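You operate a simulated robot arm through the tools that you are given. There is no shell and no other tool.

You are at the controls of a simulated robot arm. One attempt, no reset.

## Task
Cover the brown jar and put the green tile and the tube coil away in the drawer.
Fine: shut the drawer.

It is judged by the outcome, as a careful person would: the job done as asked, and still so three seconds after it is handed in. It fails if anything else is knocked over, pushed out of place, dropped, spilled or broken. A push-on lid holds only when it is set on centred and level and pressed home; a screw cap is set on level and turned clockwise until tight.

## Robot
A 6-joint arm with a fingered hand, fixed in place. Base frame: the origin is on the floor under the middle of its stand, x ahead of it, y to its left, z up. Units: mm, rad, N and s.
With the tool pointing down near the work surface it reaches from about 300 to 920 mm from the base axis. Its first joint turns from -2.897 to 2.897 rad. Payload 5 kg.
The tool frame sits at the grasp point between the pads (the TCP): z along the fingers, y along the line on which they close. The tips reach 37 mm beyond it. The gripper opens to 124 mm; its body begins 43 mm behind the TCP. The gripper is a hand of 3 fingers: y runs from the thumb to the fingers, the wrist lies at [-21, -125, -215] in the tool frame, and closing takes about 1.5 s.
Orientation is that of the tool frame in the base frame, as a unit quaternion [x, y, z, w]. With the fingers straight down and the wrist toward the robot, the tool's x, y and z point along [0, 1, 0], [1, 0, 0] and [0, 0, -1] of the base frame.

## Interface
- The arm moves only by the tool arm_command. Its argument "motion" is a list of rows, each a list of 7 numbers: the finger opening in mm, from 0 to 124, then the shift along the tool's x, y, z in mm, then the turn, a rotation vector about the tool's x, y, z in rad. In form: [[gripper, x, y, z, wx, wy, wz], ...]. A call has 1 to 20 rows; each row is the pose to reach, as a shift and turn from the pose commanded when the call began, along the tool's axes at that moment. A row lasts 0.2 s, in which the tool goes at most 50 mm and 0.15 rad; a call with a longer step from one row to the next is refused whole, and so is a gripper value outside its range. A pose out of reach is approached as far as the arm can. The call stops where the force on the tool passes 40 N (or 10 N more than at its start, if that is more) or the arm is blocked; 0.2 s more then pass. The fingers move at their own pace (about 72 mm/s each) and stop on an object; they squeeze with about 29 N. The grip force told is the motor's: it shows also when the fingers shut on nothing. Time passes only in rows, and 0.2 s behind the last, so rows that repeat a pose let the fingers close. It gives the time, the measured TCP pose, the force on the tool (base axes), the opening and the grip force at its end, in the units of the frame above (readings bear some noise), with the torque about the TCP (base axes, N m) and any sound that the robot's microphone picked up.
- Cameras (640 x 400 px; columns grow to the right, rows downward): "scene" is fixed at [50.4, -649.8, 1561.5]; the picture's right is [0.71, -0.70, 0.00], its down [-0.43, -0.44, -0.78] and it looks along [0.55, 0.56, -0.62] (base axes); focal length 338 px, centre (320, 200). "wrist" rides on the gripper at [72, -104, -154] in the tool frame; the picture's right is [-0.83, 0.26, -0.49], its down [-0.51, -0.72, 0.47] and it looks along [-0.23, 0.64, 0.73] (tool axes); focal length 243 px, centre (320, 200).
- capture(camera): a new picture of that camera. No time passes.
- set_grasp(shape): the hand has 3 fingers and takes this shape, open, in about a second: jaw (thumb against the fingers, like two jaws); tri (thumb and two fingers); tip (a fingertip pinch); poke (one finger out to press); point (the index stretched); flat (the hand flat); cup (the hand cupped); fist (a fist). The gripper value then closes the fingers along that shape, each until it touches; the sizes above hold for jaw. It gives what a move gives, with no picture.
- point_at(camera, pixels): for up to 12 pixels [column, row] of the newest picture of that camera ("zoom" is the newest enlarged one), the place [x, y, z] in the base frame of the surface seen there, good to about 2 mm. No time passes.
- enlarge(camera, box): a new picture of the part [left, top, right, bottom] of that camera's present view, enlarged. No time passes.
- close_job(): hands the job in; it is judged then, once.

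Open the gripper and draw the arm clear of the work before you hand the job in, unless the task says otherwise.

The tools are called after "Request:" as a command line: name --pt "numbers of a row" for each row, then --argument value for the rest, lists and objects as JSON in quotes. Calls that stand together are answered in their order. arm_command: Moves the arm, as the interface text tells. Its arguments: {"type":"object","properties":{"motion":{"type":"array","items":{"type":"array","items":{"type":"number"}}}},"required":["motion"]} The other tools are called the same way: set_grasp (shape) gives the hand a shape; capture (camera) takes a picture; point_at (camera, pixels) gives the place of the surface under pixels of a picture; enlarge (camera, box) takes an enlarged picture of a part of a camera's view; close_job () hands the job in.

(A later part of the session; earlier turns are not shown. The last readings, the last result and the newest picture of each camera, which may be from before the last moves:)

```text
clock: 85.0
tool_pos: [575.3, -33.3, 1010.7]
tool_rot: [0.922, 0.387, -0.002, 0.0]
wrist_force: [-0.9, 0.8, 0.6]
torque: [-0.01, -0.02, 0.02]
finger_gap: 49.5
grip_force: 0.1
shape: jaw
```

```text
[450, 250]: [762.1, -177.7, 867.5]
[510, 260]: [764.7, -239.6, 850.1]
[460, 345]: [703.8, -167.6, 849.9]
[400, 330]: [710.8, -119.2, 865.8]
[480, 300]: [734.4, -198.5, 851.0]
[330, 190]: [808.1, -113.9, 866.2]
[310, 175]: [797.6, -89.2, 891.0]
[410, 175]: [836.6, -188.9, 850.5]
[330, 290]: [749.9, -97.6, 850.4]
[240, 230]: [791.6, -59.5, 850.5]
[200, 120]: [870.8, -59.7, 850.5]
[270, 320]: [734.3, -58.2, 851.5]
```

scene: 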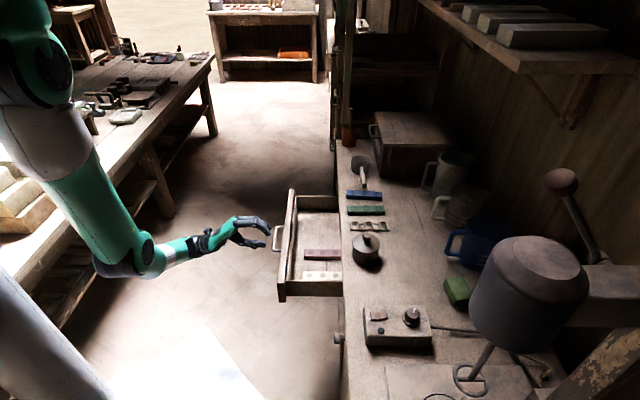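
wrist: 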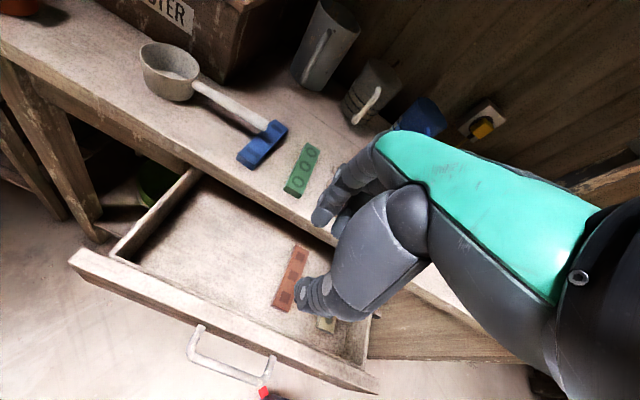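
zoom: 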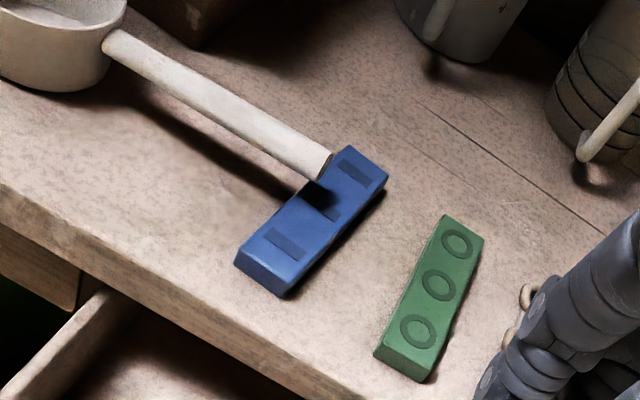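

The pan handle end is at s≈490, z 878–893, ~84 mm from the tile centre, so fingers with a ~38 mm opening will clear. I'll measure the green tile's top corners here to cross-check its centre.

Request:
point_at --camera "zoom" --pixels '[[446, 220], [479, 240], [430, 362], [382, 346], [437, 285], [418, 330], [457, 243], [520, 295], [512, 330]]'

```text
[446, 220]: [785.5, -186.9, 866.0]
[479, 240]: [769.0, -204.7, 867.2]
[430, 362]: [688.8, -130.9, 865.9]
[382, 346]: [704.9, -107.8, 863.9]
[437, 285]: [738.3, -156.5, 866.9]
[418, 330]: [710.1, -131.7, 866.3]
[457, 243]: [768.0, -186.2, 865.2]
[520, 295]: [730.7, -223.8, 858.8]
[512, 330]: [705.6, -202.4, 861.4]
```

Tile centre ≈(738,-158.5), its width axis at +0.81 rad. I'll move over it at z≈970 while turning the hand -1.588 rad about tool z so the jaw closes across the tile's width.

Request:
arm_command --pt "45 2.1 17 3.3 0 0 -0.1323" --pt "45 4.3 34 6.7 0 0 -0.2647" --pt "45 6.4 51 10 0 0 -0.397" --pt "45 8.6 68 13.3 0 0 -0.5293" --pt "45 10.7 85 16.7 0 0 -0.6617" --pt "45 12.9 102 20 0 0 -0.794" --pt "45 15 119 23.3 0 0 -0.9263" --pt "45 17.2 136 26.7 0 0 -1.0587" --pt "45 19.3 153 30 0 0 -1.191" --pt "45 21.5 170 33.3 0 0 -1.3233" --pt "45 23.6 187 36.7 0 0 -1.4557" --pt "45 25.8 203.7 40 0 0 -1.588" --pt "45 25.8 203.7 40 0 0 -1.588"

Request:
capture --camera "wrist"

Request:
enlarge --camera "scene" --box '[310, 120, 450, 250]'

```text
clock: 87.8
tool_pos: [738.0, -157.0, 969.8]
tool_rot: [0.37, 0.929, -0.001, -0.002]
wrist_force: [0.1, 0.2, 0.0]
torque: [-0.01, 0.03, 0.0]
finger_gap: 45.3
grip_force: 0.1
shape: jaw
```

```text
taken
```

wrist: 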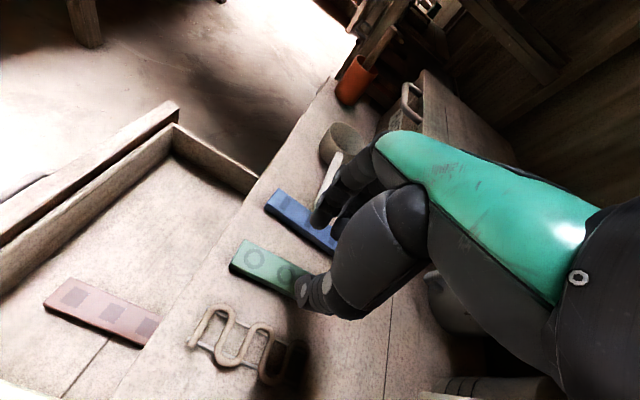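

```text
3.08 times, centred on (380, 185) of scene
```

zoom: 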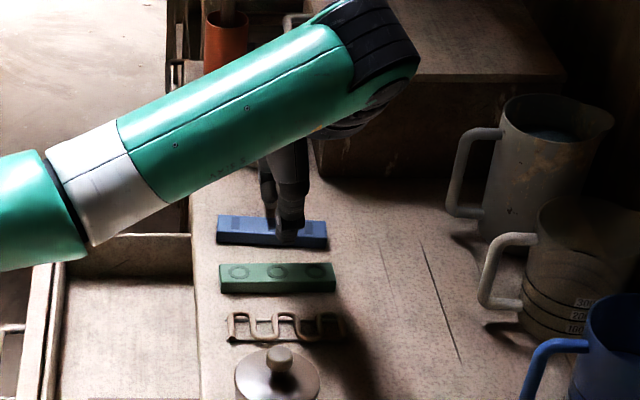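

Hand is over the green tile in the right orientation. I'll descend to z≈915 with a 40 mm opening and check clearances.

Request:
arm_command --pt "40 0 0 15 0 0 0" --pt "40 0 0 30 0 0 0" --pt "40 0 0 45 0 0 0" --pt "40 0 0 55 0 0 0" --pt "40 0 0 55 0 0 0"

Request:
enlarge --camera "wrist" --box '[220, 130, 420, 330]'

Request:
enlarge --camera "scene" --box '[340, 165, 410, 225]'

```text
clock: 89.0
tool_pos: [736.7, -157.7, 915.3]
tool_rot: [0.371, 0.929, 0.0, -0.001]
wrist_force: [0.1, 0.1, 0.0]
torque: [0.02, 0.02, 0.02]
finger_gap: 40.7
grip_force: 0.1
shape: jaw
```

```text
2.00 times, centred on (320, 230) of wrist
```

zoom: 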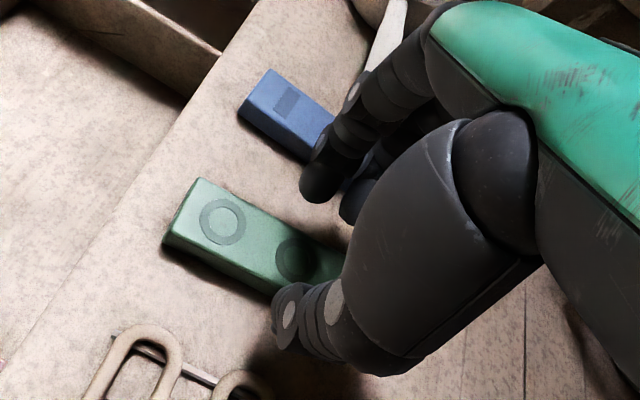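

```text
6.67 times, centred on (375, 195) of scene
```

zoom: 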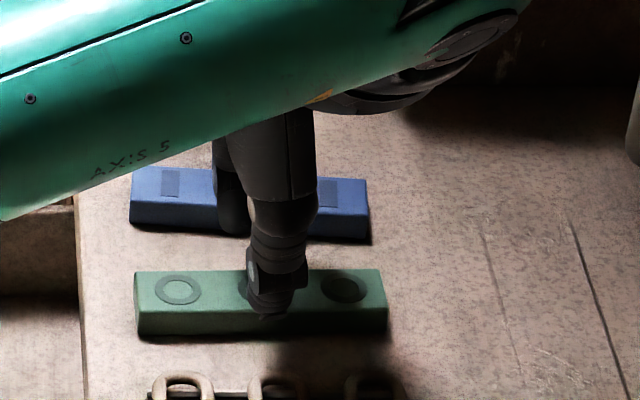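

Fingers straddle the tile. I'll check the finger knuckles' distance to the pan handle from this wrist zoom.

Request:
enlarge --camera "wrist" --box '[300, 120, 400, 240]'

Request:
point_at --camera "zoom" --pixels '[[255, 60], [270, 90], [300, 60], [215, 190], [200, 215], [330, 30], [310, 80], [290, 130], [340, 10], [235, 140], [180, 200], [345, 45]]'

```text
3.33 times, centred on (350, 180) of wrist
```

zoom: 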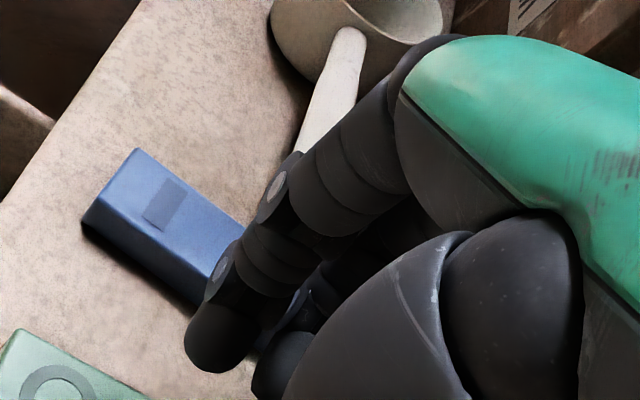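

```text
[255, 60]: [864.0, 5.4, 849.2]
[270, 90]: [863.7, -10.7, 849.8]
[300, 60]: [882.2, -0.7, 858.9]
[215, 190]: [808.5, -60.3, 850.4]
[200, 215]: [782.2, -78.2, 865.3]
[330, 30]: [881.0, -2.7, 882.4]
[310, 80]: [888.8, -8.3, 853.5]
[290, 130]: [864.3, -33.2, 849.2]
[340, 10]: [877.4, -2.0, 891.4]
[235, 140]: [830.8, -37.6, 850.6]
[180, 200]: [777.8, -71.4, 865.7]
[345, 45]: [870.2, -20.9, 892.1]
```

I'll measure the PIP knuckle (275,190), DIP (222,270), tip (205,350) and the pan handle beside it (325,110).

Request:
point_at --camera "zoom" --pixels '[[275, 190], [285, 165], [258, 205], [222, 272], [205, 350], [325, 100], [310, 130], [300, 145], [295, 150], [340, 130]]'

```text
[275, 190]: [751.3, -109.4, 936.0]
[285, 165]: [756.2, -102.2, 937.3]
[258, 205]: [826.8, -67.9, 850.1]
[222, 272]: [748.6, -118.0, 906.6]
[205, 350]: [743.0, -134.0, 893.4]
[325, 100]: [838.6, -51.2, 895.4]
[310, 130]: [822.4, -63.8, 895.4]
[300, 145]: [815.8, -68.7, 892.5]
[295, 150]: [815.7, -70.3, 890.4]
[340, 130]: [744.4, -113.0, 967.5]
```

Plenty of clearance: knuckles reach only +55 mm, pan handle starts ~+90 mm. I descend to TCP z≈890 and close on the tile.

Request:
arm_command --pt "40 0 0 10 0 0 0" --pt "40 0 0 18 0 0 0" --pt "40 0 0 23 0 0 0" --pt "40 0 0 25.5 0 0 0" --pt "40 0 0 25.5 0 0 0"

Request:
enlarge --camera "scene" --box '[340, 165, 410, 225]'

Request:
enlarge --camera "wrist" --box '[220, 130, 420, 330]'

```text
clock: 90.2
tool_pos: [738.7, -156.1, 890.3]
tool_rot: [0.371, 0.929, -0.001, -0.002]
wrist_force: [0.1, -0.2, 0.2]
torque: [-0.03, 0.03, 0.0]
finger_gap: 40.3
grip_force: 0.0
shape: jaw
```

```text
6.67 times, centred on (375, 195) of scene
```

zoom: 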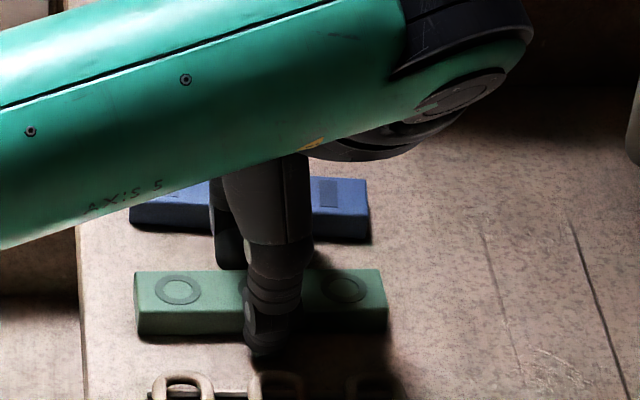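

```text
2.00 times, centred on (320, 230) of wrist
```

zoom: 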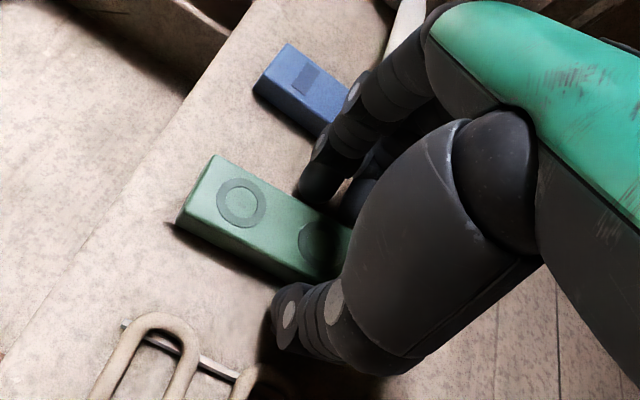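

Fingers bracket the tile at its middle. Closing now.

Request:
arm_command --pt "30 0 0 0 0 0 0" --pt "24 0 0 0 0 0 0" --pt "18 0 0 0 0 0 0" --pt "12 0 0 0 0 0 0" --pt "12 0 0 0 0 0 0" --pt "12 0 0 0 0 0 0"

Request:
arm_command --pt "12 0 0 -4 0 0 0" --pt "12 0 0 -12 0 0 0" --pt "12 0 0 -24 0 0 0" --pt "12 0 0 -24 0 0 0"

Request:
enlarge --camera "scene" --box '[340, 165, 410, 225]'

Request:
enlarge --camera "wrist" --box '[220, 130, 420, 330]'

```text
clock: 91.7
tool_pos: [739.4, -158.4, 891.0]
tool_rot: [0.372, 0.928, 0.001, -0.001]
wrist_force: [0.1, 0.8, -1.0]
torque: [0.0, 0.05, -0.02]
finger_gap: 26.7
grip_force: 28.9
shape: jaw
```

```text
clock: 92.7
tool_pos: [737.6, -156.9, 913.8]
tool_rot: [0.371, 0.928, -0.001, -0.001]
wrist_force: [0.0, 0.5, -1.2]
torque: [0.02, 0.04, -0.03]
finger_gap: 26.9
grip_force: 29.0
shape: jaw
```

```text
6.67 times, centred on (375, 195) of scene
```

zoom: 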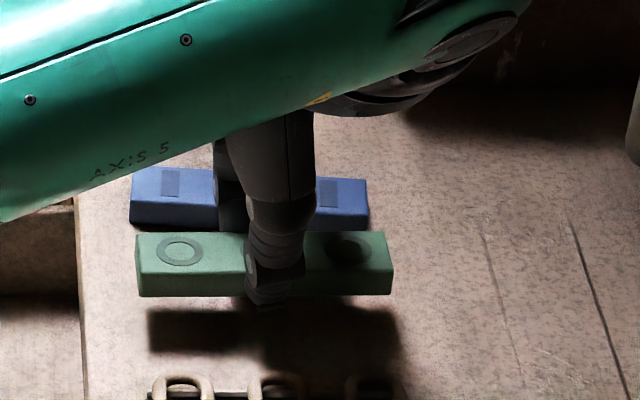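

```text
2.00 times, centred on (320, 230) of wrist
```

zoom: 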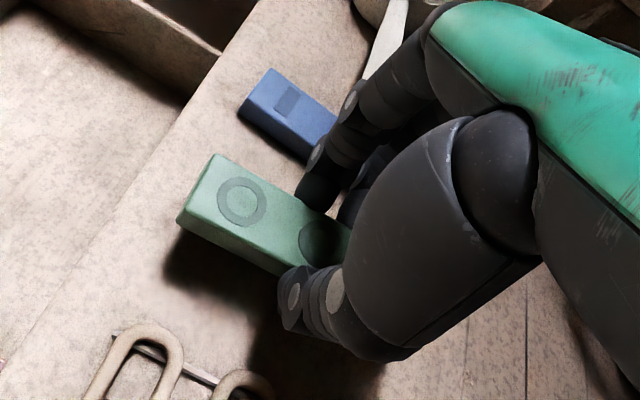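

Tile is held level (gap 26.9 mm). I carry it over the open drawer to about (621,-53), staying at z≈930.

Request:
arm_command --pt "12 0 0 -16 0 0 0" --pt "12 30 -1 -16 0 0 0" --pt "12 62 -2 -16 0 0 0" --pt "12 94 -3 -16 0 0 0" --pt "12 126 -4 -16 0 0 0" --pt "12 156 -4.8 -16 0 0 0" --pt "12 156 -4.8 -16 0 0 0"

Request:
capture --camera "wrist"

Request:
capture --camera "scene"

```text
clock: 94.2
tool_pos: [621.3, -53.2, 931.1]
tool_rot: [0.372, 0.928, -0.001, -0.001]
wrist_force: [0.3, 0.0, -1.5]
torque: [0.01, 0.01, -0.01]
finger_gap: 27.1
grip_force: 28.7
shape: jaw
```

```text
taken
```

wrist: 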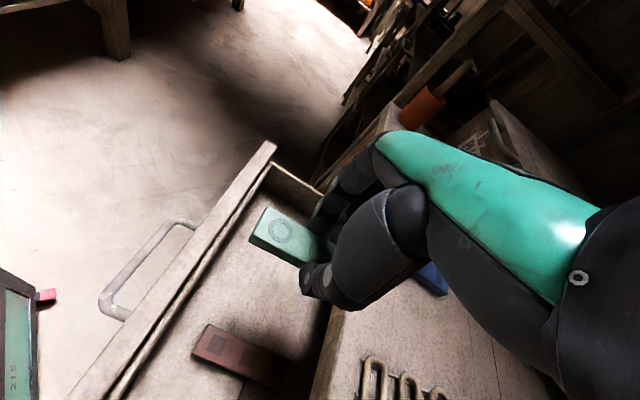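

```text
taken
```

scene: 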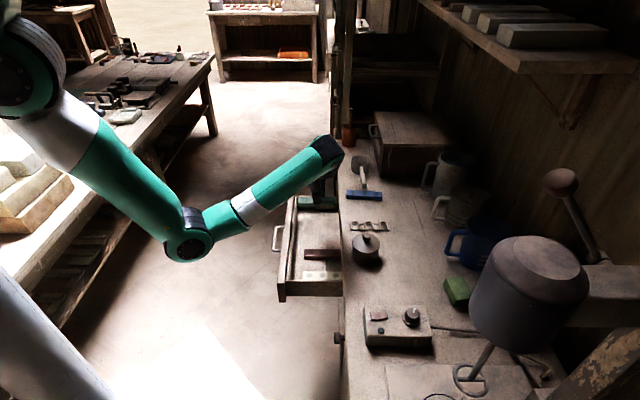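

The tile hovers above the free part of the drawer. I descend to z≈800, keeping clear of walls.

Request:
arm_command --pt "12 0 0 25 0 0 0" --pt "12 0 0 50 0 0 0" --pt "12 0 0 75 0 0 0" --pt "12 0 0 100 0 0 0" --pt "12 0 0 120 0 0 0" --pt "12 0 0 130 0 0 0" --pt "12 0 0 130 0 0 0"

Request:
capture --camera "wrist"

Request:
enlarge --camera "scene" --box '[260, 160, 380, 300]'

```text
clock: 95.8
tool_pos: [621.3, -53.1, 801.1]
tool_rot: [0.372, 0.928, 0.0, -0.001]
wrist_force: [0.0, 0.9, -1.2]
torque: [0.01, -0.02, 0.0]
finger_gap: 26.8
grip_force: 28.5
shape: jaw
```

```text
taken
```

wrist: 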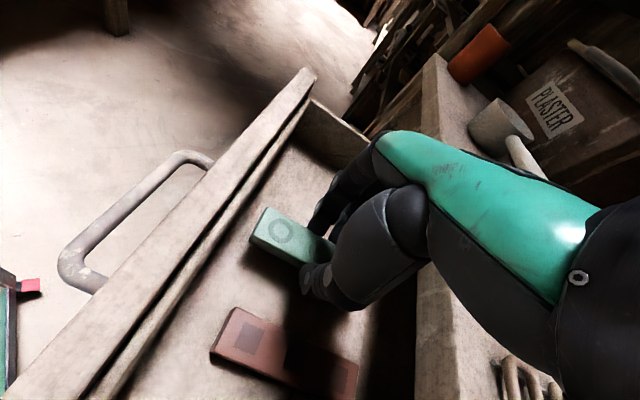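

```text
2.86 times, centred on (320, 230) of scene
```

zoom: 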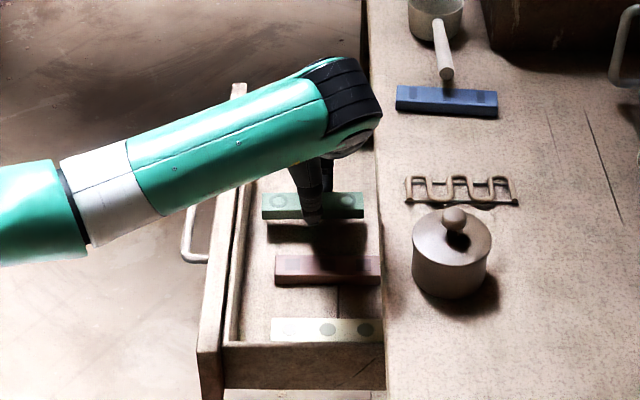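

Clear of walls and of the red tile. Lower slowly the last ~25 mm.

Request:
arm_command --pt "12 0 0 8 0 0 0" --pt "12 0 0 15 0 0 0" --pt "12 0 0 20 0 0 0" --pt "12 0 0 23 0 0 0" --pt "12 0 0 24.5 0 0 0" --pt "12 0 0 24.5 0 0 0"

Request:
enlarge --camera "scene" --box '[290, 200, 350, 250]'

```text
clock: 97.2
tool_pos: [620.9, -53.0, 777.6]
tool_rot: [0.371, 0.928, -0.001, -0.001]
wrist_force: [-0.5, 0.0, -1.7]
torque: [-0.02, -0.02, 0.0]
finger_gap: 27.0
grip_force: 29.0
shape: jaw
```

```text
8.00 times, centred on (320, 225) of scene
```

zoom: 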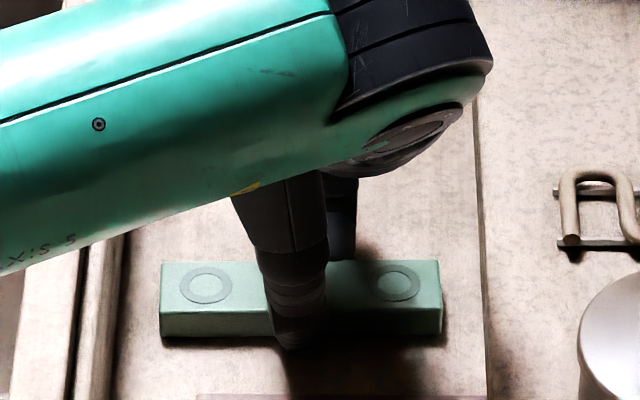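

Nearly down, still no contact. 1 mm steps more.

Request:
arm_command --pt "12 0 0 1 0 0 0" --pt "12 0 0 2 0 0 0" --pt "12 0 0 2 0 0 0"

```text
clock: 98.0
tool_pos: [621.9, -55.5, 775.4]
tool_rot: [0.371, 0.928, -0.001, 0.0]
wrist_force: [-2.1, -1.2, 8.4]
torque: [-0.01, -0.02, -0.02]
finger_gap: 27.0
grip_force: 29.0
shape: jaw
```

Contact (8 N). I ease up 0.7 mm, open the fingers to 42 mm, and lift out.

Request:
arm_command --pt "12 0 0 -0.7 0 0 0" --pt "22 0 0 -0.7 0 0 0" --pt "32 0 0 -0.7 0 0 0" --pt "42 0 0 -0.7 0 0 0" --pt "42 0 0 -0.7 0 0 0" --pt "42 0 0 -10 0 0 0" --pt "42 0 0 -35 0 0 0" --pt "42 0 0 -70 0 0 0" --pt "42 0 0 -110 0 0 0" --pt "42 0 0 -155 0 0 0"

Request:
capture --camera "wrist"

Request:
enlarge --camera "scene" --box '[290, 200, 390, 270]'

```text
clock: 100.2
tool_pos: [623.6, -53.4, 932.0]
tool_rot: [0.371, 0.929, 0.0, -0.001]
wrist_force: [-0.9, 0.7, -0.5]
torque: [-0.02, -0.02, -0.01]
finger_gap: 42.2
grip_force: 0.0
shape: jaw
```

```text
taken
```

wrist: 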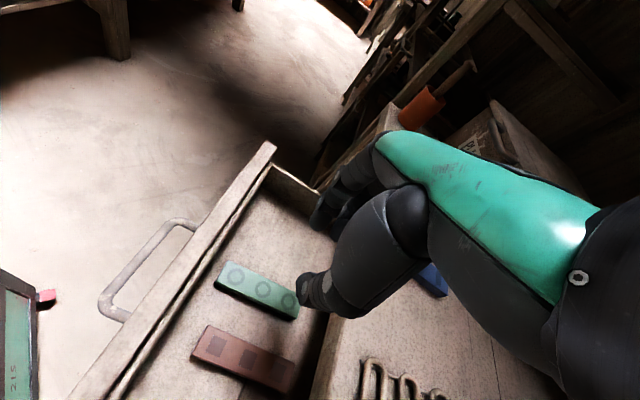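

```text
5.71 times, centred on (340, 235) of scene
```

zoom: 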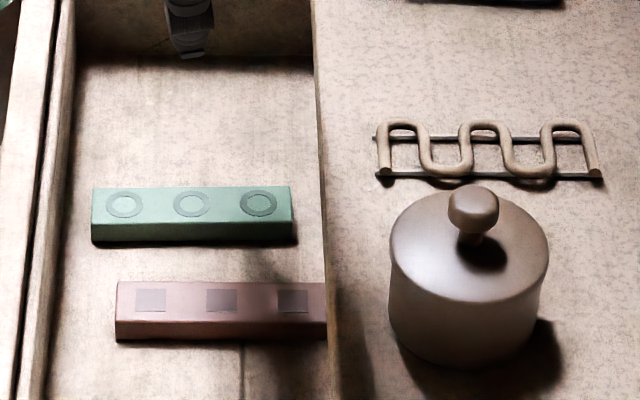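

Green tile lies flat in the drawer. Now the coil: I'll enlarge it in the scene and measure its bends and ends.

Request:
enlarge --camera "scene" --box '[345, 210, 395, 240]'

Request:
point_at --camera "zoom" --pixels '[[120, 150], [305, 150], [490, 152], [220, 270], [405, 268], [80, 262], [550, 262], [170, 210], [355, 205], [265, 205], [445, 205], [60, 188]]'

```text
12.80 times, centred on (370, 225) of scene
```

zoom: 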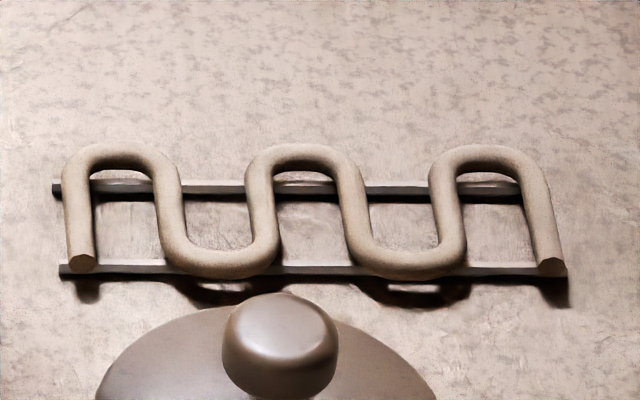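

```text
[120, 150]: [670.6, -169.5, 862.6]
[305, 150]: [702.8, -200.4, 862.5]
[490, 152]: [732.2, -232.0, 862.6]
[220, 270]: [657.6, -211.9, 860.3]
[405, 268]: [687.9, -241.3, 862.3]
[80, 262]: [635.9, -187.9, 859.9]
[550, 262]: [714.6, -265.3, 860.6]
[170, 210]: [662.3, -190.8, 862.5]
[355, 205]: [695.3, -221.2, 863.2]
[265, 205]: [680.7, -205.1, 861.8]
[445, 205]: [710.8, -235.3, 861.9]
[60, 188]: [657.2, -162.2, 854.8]
```

Coil spans s 309–356, d 580–698, centred ≈(687.8,-214.2), tube top z 862.5. I'll raise a little, move above it with a 62 mm opening, and align yaw (+0.023).

Request:
arm_command --pt "62 0 0 -30 0 0 0" --pt "62 -26 -12 -35 0 0 0.004" --pt "62 -53 -24 -35 0 0 0.008" --pt "62 -79 -36 -35 0 0 0.012" --pt "62 -105 -48 -35 0 0 0.016" --pt "62 -132 -60 -35 0 0 0.02" --pt "62 -158 -71.7 -35 0 0 0.023" --pt "62 -158 -71.7 -35 0 0 0.023"

Request:
capture --camera "wrist"

Request:
enlarge --camera "scene" --box '[320, 170, 440, 260]'

```text
clock: 102.0
tool_pos: [684.5, -217.5, 963.6]
tool_rot: [0.381, 0.924, 0.0, -0.002]
wrist_force: [0.6, 0.4, 0.0]
torque: [0.0, -0.01, -0.02]
finger_gap: 61.8
grip_force: 0.0
shape: jaw
```

```text
taken
```

wrist: 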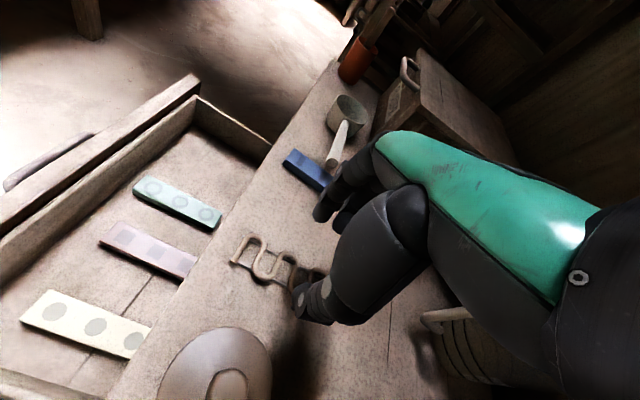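

```text
4.44 times, centred on (380, 215) of scene
```

zoom: 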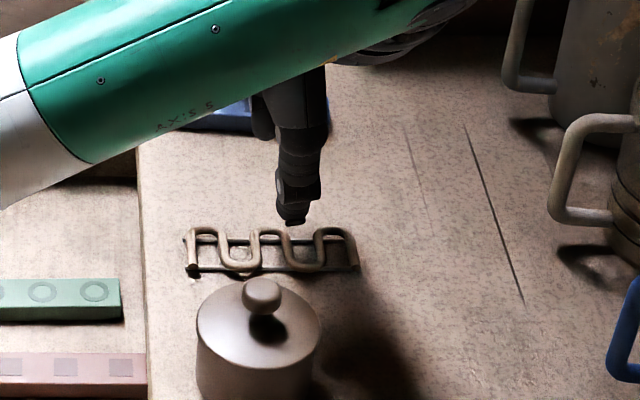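

I'm 4.6 mm low in y; I'll correct and descend to z≈925, then check alignment over the coil.

Request:
arm_command --pt "62 0 4.6 0 0 0 0" --pt "62 0 4.6 15 0 0 0" --pt "62 0 4.6 30 0 0 0" --pt "62 0 4.6 40 0 0 0" --pt "62 0 4.6 40 0 0 0"

Request:
enlarge --camera "wrist" --box '[210, 130, 410, 330]'

Request:
enlarge --camera "scene" --box '[340, 195, 410, 245]'

```text
clock: 103.2
tool_pos: [689.8, -212.6, 924.9]
tool_rot: [0.381, 0.924, 0.0, -0.001]
wrist_force: [0.9, -1.1, -0.8]
torque: [0.02, 0.01, 0.01]
finger_gap: 61.4
grip_force: 0.1
shape: jaw
```

```text
2.00 times, centred on (310, 230) of wrist
```

zoom: 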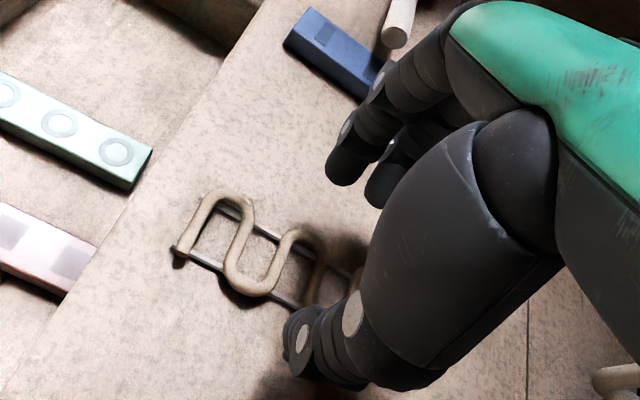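

```text
8.00 times, centred on (375, 220) of scene
```

zoom: 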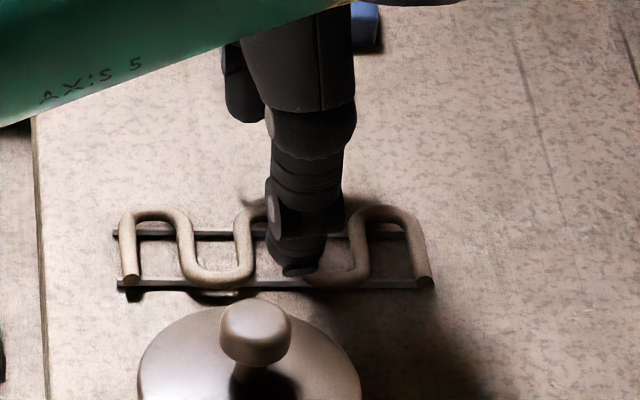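

The grasp centre sits ~4 mm too far along +n relative to the coil's middle gap. I'll check the tips' positions from the wrist zoom too.

Request:
point_at --camera "zoom" --pixels '[[298, 268], [275, 262], [320, 265], [300, 245]]'

Request:
enlarge --camera "wrist" --box '[240, 150, 380, 330]'

Request:
point_at --camera "zoom" --pixels '[[240, 145], [245, 165], [270, 165], [300, 195], [180, 340], [190, 365], [215, 375], [200, 330]]'

```text
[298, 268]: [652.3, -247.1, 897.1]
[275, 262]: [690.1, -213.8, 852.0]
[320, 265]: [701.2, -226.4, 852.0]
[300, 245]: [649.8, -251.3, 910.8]
```

```text
2.22 times, centred on (310, 240) of wrist
```

zoom: 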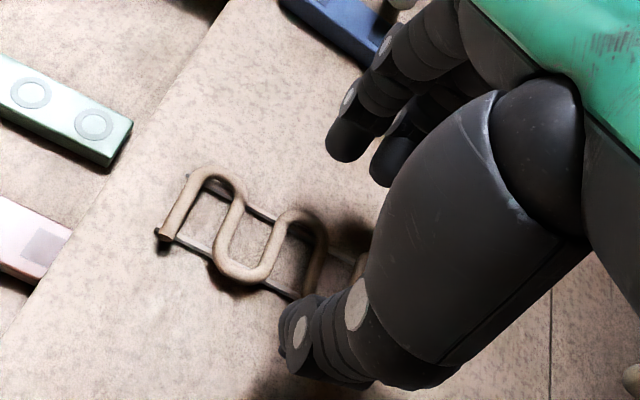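

```text
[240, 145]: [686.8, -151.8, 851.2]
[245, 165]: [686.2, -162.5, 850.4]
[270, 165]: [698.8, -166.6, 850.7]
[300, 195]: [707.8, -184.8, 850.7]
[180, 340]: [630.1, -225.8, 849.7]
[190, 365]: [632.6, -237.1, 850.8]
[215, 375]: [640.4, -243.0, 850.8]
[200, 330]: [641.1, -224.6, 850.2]
```

The thumb measures at d≈637, right at the gap between the lower bends (616/658), so no shift is needed. I descend to z≈892.

Request:
arm_command --pt "62 0 0 12 0 0 0" --pt "62 0 0 22 0 0 0" --pt "62 0 0 29 0 0 0" --pt "62 0 0 33 0 0 0" --pt "62 0 0 33 0 0 0"

Request:
enlarge --camera "wrist" --box '[240, 150, 380, 330]'

Request:
enlarge --camera "scene" --box '[345, 200, 405, 245]'

```text
clock: 104.5
tool_pos: [689.7, -211.4, 890.5]
tool_rot: [0.382, 0.924, -0.001, -0.001]
wrist_force: [0.4, 0.0, 0.2]
torque: [0.01, 0.0, -0.01]
finger_gap: 61.5
grip_force: 0.1
shape: jaw
```

```text
2.22 times, centred on (310, 240) of wrist
```

zoom: 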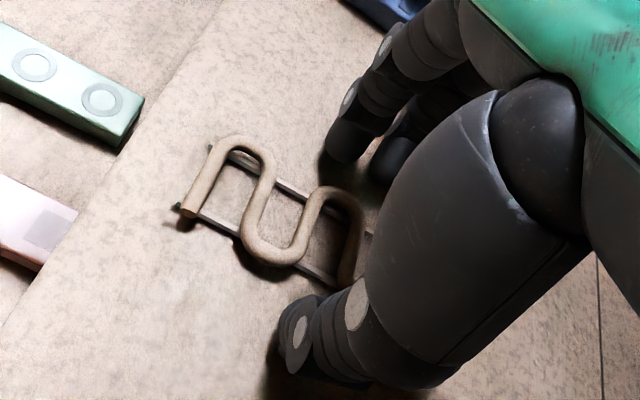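

```text
8.89 times, centred on (375, 222) of scene
```

zoom: 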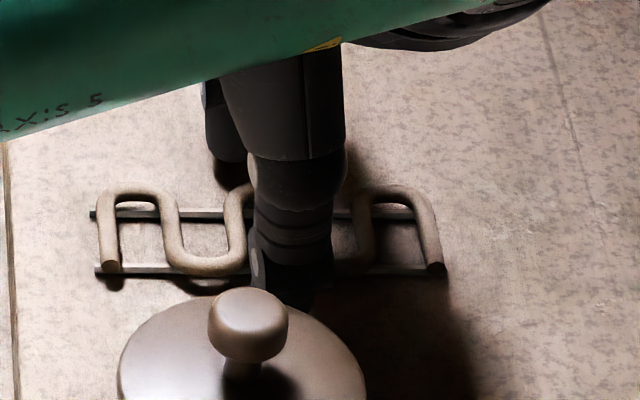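

Positioned around the coil. I go down in 1 mm steps until the tips just touch the table.

Request:
arm_command --pt "62 0 0 1 0 0 0" --pt "62 0 0 2 0 0 0" --pt "62 0 0 3 0 0 0" --pt "62 0 0 3 0 0 0"

```text
clock: 105.5
tool_pos: [690.4, -210.2, 888.6]
tool_rot: [0.382, 0.924, -0.001, -0.001]
wrist_force: [0.4, -1.5, 2.7]
torque: [0.07, -0.06, -0.02]
finger_gap: 61.5
grip_force: 0.2
shape: jaw
```

Light touch (2.7 N). I rise 1 mm and close gently on the coil.

Request:
arm_command --pt "58 0 0 -1 0 0 0" --pt "50 0 0 -1 0 0 0" --pt "42 0 0 -1 0 0 0" --pt "34 0 0 -1 0 0 0" --pt "26 0 0 -1 0 0 0" --pt "20 0 0 -1 0 0 0" --pt "20 0 0 -1 0 0 0"

Request:
enlarge --camera "wrist" --box '[240, 150, 380, 330]'

Request:
enlarge --camera "scene" --box '[345, 200, 405, 245]'

```text
clock: 107.0
tool_pos: [689.7, -210.8, 890.3]
tool_rot: [0.382, 0.924, 0.0, -0.001]
wrist_force: [-0.3, -0.2, 0.4]
torque: [0.01, 0.02, -0.02]
finger_gap: 40.3
grip_force: 29.3
shape: jaw
```

```text
2.22 times, centred on (310, 240) of wrist
```

zoom: 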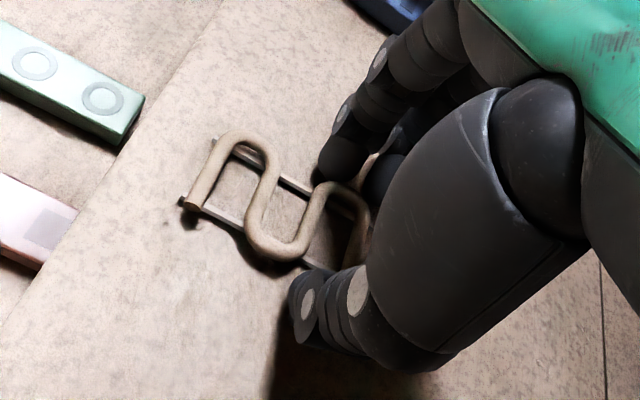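

```text
8.89 times, centred on (375, 222) of scene
```

zoom: 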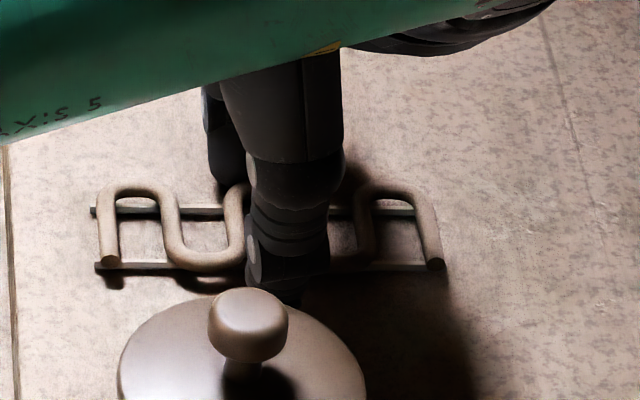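

Grip at 40.3 mm, 29 N. I lift slowly and check that the whole coil comes along.

Request:
arm_command --pt "20 0 0 -3 0 0 0" --pt "20 0 0 -8 0 0 0" --pt "20 0 0 -15 0 0 0" --pt "20 0 0 -25 0 0 0" --pt "20 0 0 -25 0 0 0"

Request:
enlarge --camera "wrist" --box '[220, 150, 380, 330]'

Request:
enlarge --camera "scene" --box '[345, 190, 405, 245]'

```text
clock: 108.2
tool_pos: [691.3, -212.1, 914.3]
tool_rot: [0.382, 0.924, 0.0, -0.002]
wrist_force: [-0.4, -0.6, 0.6]
torque: [-0.03, 0.0, 0.02]
finger_gap: 40.1
grip_force: 29.7
shape: jaw
```

```text
2.22 times, centred on (300, 240) of wrist
```

zoom: 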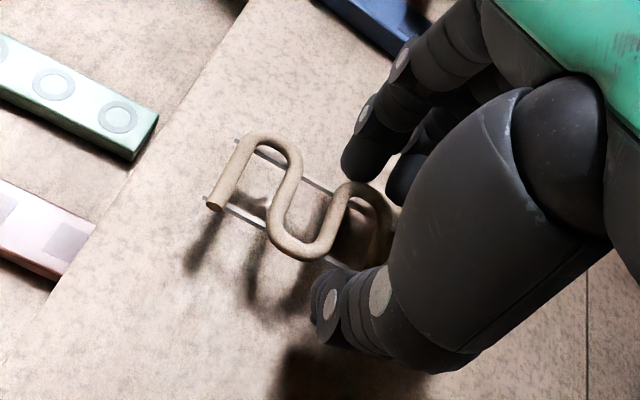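

```text
7.27 times, centred on (375, 218) of scene
```

zoom: 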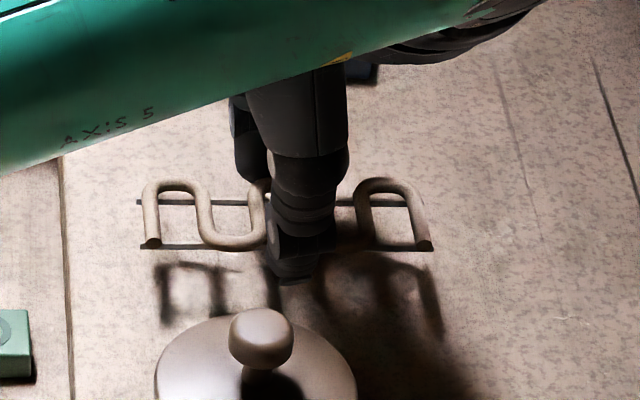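

The complete coil with rails is up and level. I carry it first back over the drawer (tool +x 161) and then left (tool +y 137), at z≈945.

Request:
arm_command --pt "20 0 0 -15 0 0 0" --pt "20 15 0 -30 0 0 0" --pt "20 45 0 -32 0 0 0" --pt "20 78 0 -32 0 0 0" --pt "20 110 15 -32 0 0 0" --pt "20 140 45 -32 0 0 0" --pt "20 161 80 -32 0 0 0" --pt "20 161 112 -32 0 0 0" --pt "20 161 137.4 -32 0 0 0" --pt "20 161 137.4 -32 0 0 0"

Request:
capture --camera "wrist"

Request:
capture --camera "scene"

```text
clock: 110.5
tool_pos: [670.3, 0.1, 947.5]
tool_rot: [0.382, 0.924, 0.0, -0.001]
wrist_force: [0.3, 0.2, -0.3]
torque: [-0.04, -0.02, -0.04]
finger_gap: 40.4
grip_force: 29.0
shape: jaw
```

```text
taken
```

wrist: 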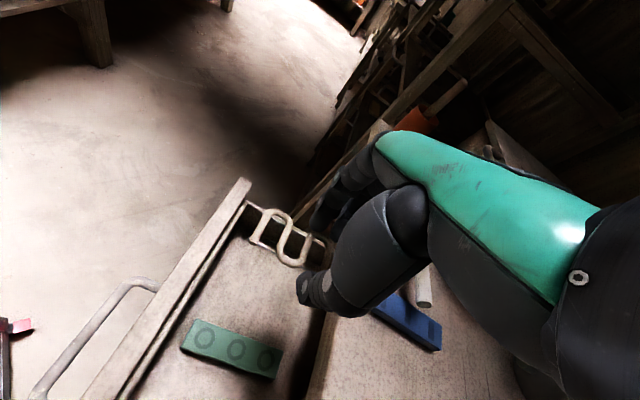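

```text
taken
```

scene: 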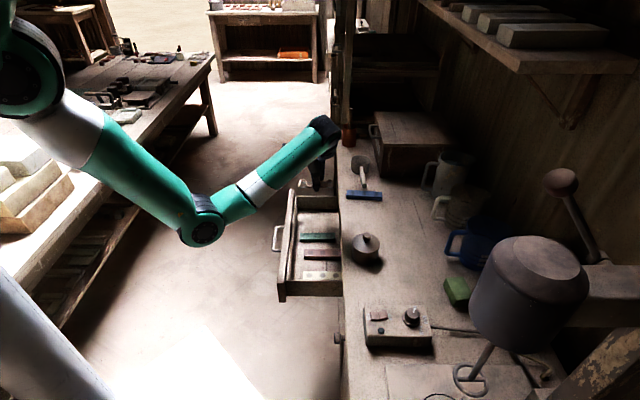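

Coil hovers over the free left area of the drawer. I'll measure the coil's near end and bends to confirm it will clear the walls.

Request:
enlarge --camera "wrist" --box '[220, 170, 360, 300]'

Request:
point_at --camera "zoom" --pixels '[[145, 175], [200, 140], [265, 260], [225, 165], [315, 165], [130, 85], [75, 220], [120, 200], [180, 300], [240, 130], [330, 100], [300, 60]]'

```text
3.08 times, centred on (290, 235) of wrist
```

zoom: 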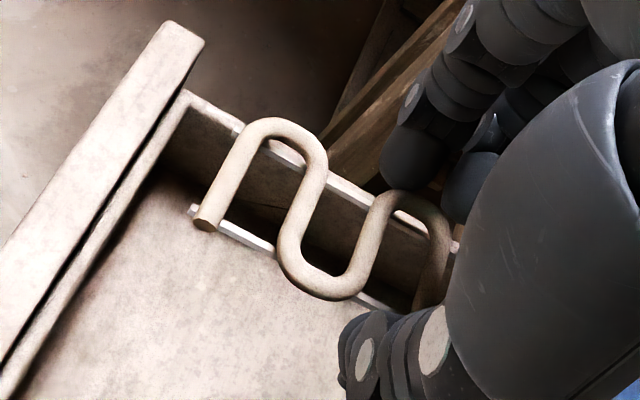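

```text
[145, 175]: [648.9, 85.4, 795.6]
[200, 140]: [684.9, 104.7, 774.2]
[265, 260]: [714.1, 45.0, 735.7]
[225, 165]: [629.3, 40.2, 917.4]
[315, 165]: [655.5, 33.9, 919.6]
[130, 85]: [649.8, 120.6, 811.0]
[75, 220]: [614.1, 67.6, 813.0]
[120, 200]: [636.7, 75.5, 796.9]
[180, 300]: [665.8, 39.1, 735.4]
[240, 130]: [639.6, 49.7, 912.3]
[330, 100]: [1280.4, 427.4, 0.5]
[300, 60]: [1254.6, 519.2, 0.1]
```

Near edge of the coil is at d≈413, the drawer's inner front wall at ~401; I'll shift 4 mm along +n and descend to z≈817.

Request:
arm_command --pt "20 -4 1 0 0 0 0" --pt "20 -4 1 25 0 0 0" --pt "20 -4 1 50 0 0 0" --pt "20 -4 1 75 0 0 0" --pt "20 -4 1 100 0 0 0" --pt "20 -4 1 120 0 0 0" --pt "20 -4 1 130 0 0 0" --pt "20 -4 1 130 0 0 0"

Request:
enlarge --camera "wrist" --box '[200, 120, 420, 330]'

Request:
enlarge --camera "scene" --box '[270, 160, 370, 250]'

```text
clock: 112.2
tool_pos: [676.3, -3.2, 816.4]
tool_rot: [0.382, 0.924, 0.0, 0.0]
wrist_force: [-0.8, 0.3, 1.1]
torque: [0.0, 0.0, 0.05]
finger_gap: 40.4
grip_force: 29.2
shape: jaw
```

```text
1.90 times, centred on (310, 225) of wrist
```

zoom: 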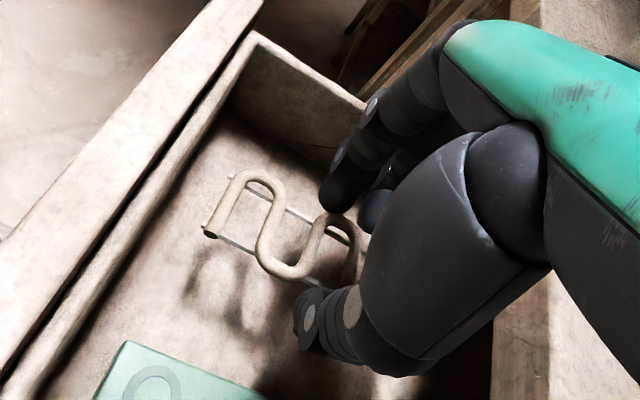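

```text
4.44 times, centred on (320, 205) of scene
```

zoom: 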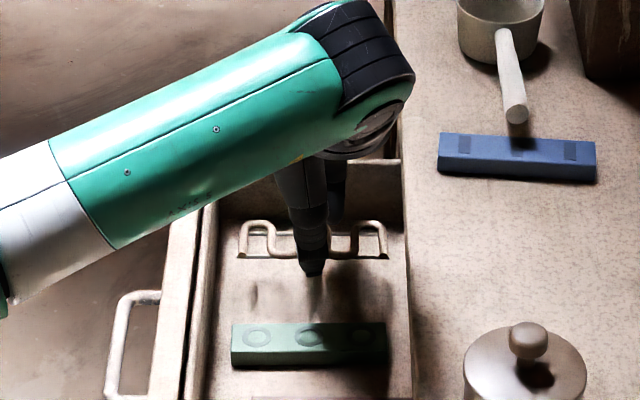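

Clear on all sides. I lower the remaining ~40 mm, slowing near the floor.

Request:
arm_command --pt "20 0 0 12 0 0 0" --pt "20 0 0 22 0 0 0" --pt "20 0 0 30 0 0 0" --pt "20 0 0 35 0 0 0" --pt "20 0 0 38 0 0 0" --pt "20 0 0 38 0 0 0"

Request:
enlarge --camera "wrist" --box '[200, 120, 420, 330]'

```text
clock: 113.7
tool_pos: [675.3, -2.7, 778.1]
tool_rot: [0.382, 0.924, 0.0, -0.001]
wrist_force: [0.0, -0.5, 0.3]
torque: [0.02, 0.03, -0.01]
finger_gap: 40.1
grip_force: 29.2
shape: jaw
```

```text
1.90 times, centred on (310, 225) of wrist
```

zoom: 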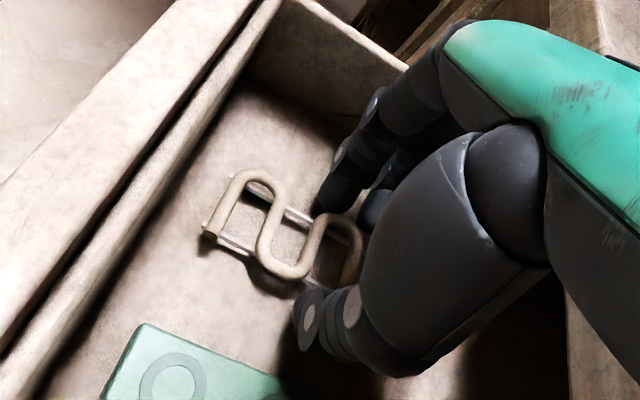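

A couple of millimetres left; 1 mm steps until contact.

Request:
arm_command --pt "20 0 0 1 0 0 0" --pt "20 0 0 2 0 0 0" --pt "20 0 0 3 0 0 0" --pt "20 0 0 3 0 0 0"

```text
clock: 114.7
tool_pos: [676.4, -3.0, 774.9]
tool_rot: [0.382, 0.924, -0.001, -0.001]
wrist_force: [0.0, -0.5, -0.6]
torque: [0.03, -0.02, -0.02]
finger_gap: 40.3
grip_force: 29.2
shape: jaw
```

No contact yet at 774.9; continue carefully.

Request:
arm_command --pt "20 0 0 0.7 0 0 0" --pt "20 0 0 1.4 0 0 0" --pt "20 0 0 2 0 0 0" --pt "20 0 0 2 0 0 0"

Request:
enlarge --camera "wrist" --box '[220, 170, 340, 290]'

```text
clock: 115.7
tool_pos: [676.1, -2.9, 774.9]
tool_rot: [0.382, 0.924, -0.001, 0.0]
wrist_force: [-0.4, -0.3, 9.8]
torque: [-0.01, 0.03, 0.01]
finger_gap: 40.5
grip_force: 28.5
shape: jaw
```

```text
3.33 times, centred on (280, 230) of wrist
```

zoom: 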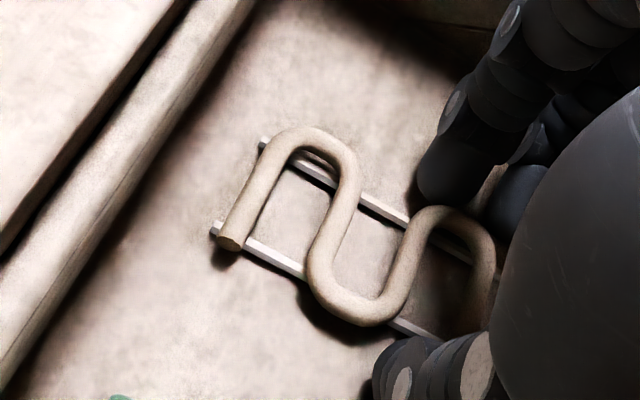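

Contact (10 N): the coil is on the drawer floor. I ease up 0.8 mm, open to 54 mm and lift out.

Request:
arm_command --pt "20 0 0 -0.8 0 0 0" --pt "42 0 0 -0.8 0 0 0" --pt "48 0 0 -0.8 0 0 0" --pt "54 0 0 -0.8 0 0 0" --pt "54 0 0 -0.8 0 0 0" --pt "54 0 0 -6 0 0 0" --pt "54 0 0 -20 0 0 0" --pt "54 0 0 -45 0 0 0" --pt "54 0 0 -85 0 0 0" --pt "54 0 0 -130 0 0 0" --pt "54 0 0 -170 0 0 0"

Request:
capture --camera "wrist"

Request:
enlarge --camera "scene" --box '[270, 170, 390, 290]'

```text
clock: 118.0
tool_pos: [674.4, -0.5, 945.1]
tool_rot: [0.382, 0.924, -0.001, -0.002]
wrist_force: [-0.6, 0.2, -0.3]
torque: [-0.01, -0.03, -0.04]
finger_gap: 53.8
grip_force: 0.1
shape: jaw
```

```text
taken
```

wrist: 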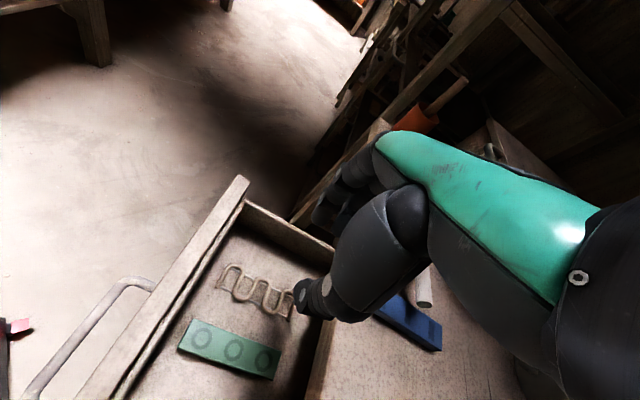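

```text
3.33 times, centred on (330, 230) of scene
```

zoom: 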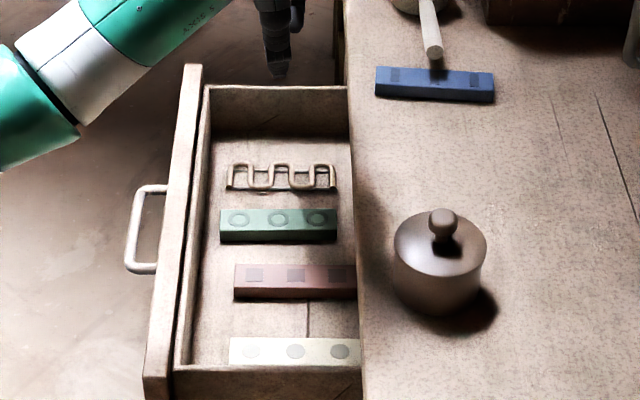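

Tile and coil both lie flat in the drawer beside the red and white tiles. Now I'll measure the handle and front position of the open drawer before pushing it shut.

Request:
point_at --camera "zoom" --pixels '[[131, 225], [150, 188], [150, 268], [165, 300], [175, 200], [195, 70], [230, 180], [335, 180], [280, 220], [440, 215], [420, 235], [465, 240]]'

Request:
enlarge --camera "scene" --box '[300, 200, 400, 275]'

```text
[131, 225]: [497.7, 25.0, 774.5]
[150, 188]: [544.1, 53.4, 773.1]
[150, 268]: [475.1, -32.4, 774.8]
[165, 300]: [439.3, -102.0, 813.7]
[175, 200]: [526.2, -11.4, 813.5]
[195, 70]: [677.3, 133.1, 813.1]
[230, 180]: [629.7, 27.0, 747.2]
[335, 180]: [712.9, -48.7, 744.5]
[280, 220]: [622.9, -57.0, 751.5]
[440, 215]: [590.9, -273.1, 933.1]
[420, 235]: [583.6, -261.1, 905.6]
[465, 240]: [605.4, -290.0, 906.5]
```

```text
5.33 times, centred on (350, 238) of scene
```

zoom: 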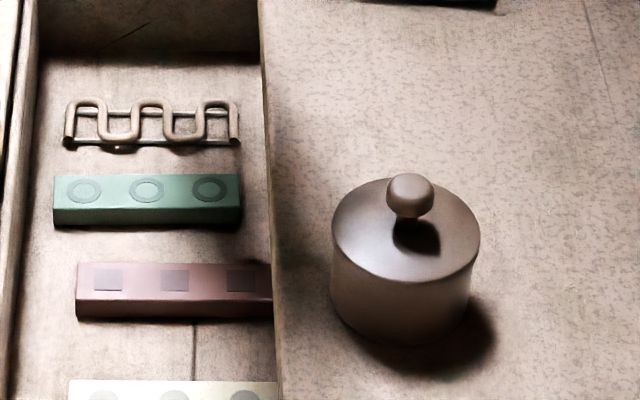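

Bar is now at d≈338, s≈370, z≈769, i.e. 211 mm to push. First I move back to the mid position and turn the hand so y points along n again.

Request:
arm_command --pt "54 0 0 -20 0 0 0" --pt "54 2 -4 -40 0 0 0" --pt "54 6 -12 -50 0 0 0.13" --pt "54 10 -20 -60 0 0 0.26" --pt "54 15 -29 -66 0 0 0.4" --pt "54 20 -38 -66 0 0 0.54" --pt "54 25 -48 -66 0 0 0.68" --pt "54 30 -57 -66 0 0 0.82" --pt "54 34 -66 -66 0 0 0.96" --pt "54 38 -74 -66 0 0 1.1" --pt "54 42 -82 -66 0 0 1.24" --pt "54 46 -89 -66 0 0 1.38" --pt "54 49 -95 -66 0 0 1.5" --pt "54 49 -95 -66 0 0 1.571"

Request:
set_grasp --shape "fist"

Request:
capture --camera "wrist"

Request:
capture --camera "scene"

```text
clock: 121.0
tool_pos: [575.7, -36.6, 1010.1]
tool_rot: [0.924, 0.382, -0.001, 0.0]
wrist_force: [-0.4, 0.3, 0.2]
torque: [0.03, -0.01, 0.02]
finger_gap: 53.5
grip_force: 0.0
shape: jaw
```

```text
clock: 122.0
tool_pos: [573.7, -35.3, 1009.8]
tool_rot: [0.924, 0.383, -0.001, 0.0]
wrist_force: [0.8, -0.4, -0.6]
torque: [0.0, 0.0, 0.01]
finger_gap: 0.0
grip_force: 0.1
shape: fist
```

```text
taken
```

wrist: 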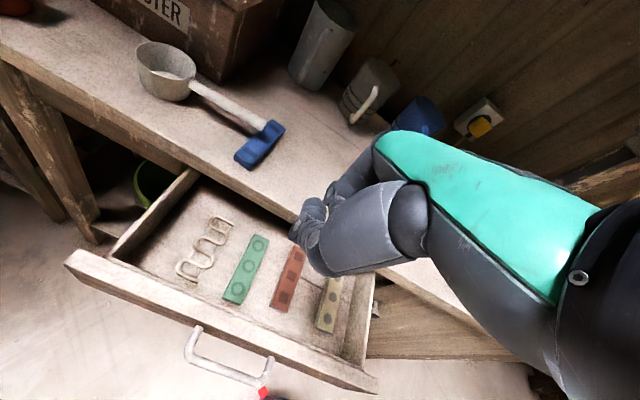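

```text
taken
```

scene: 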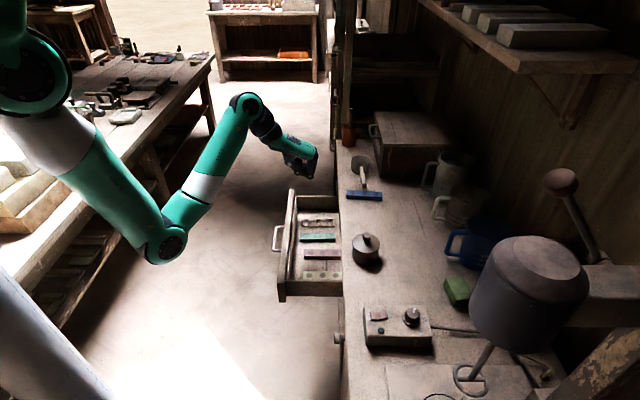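

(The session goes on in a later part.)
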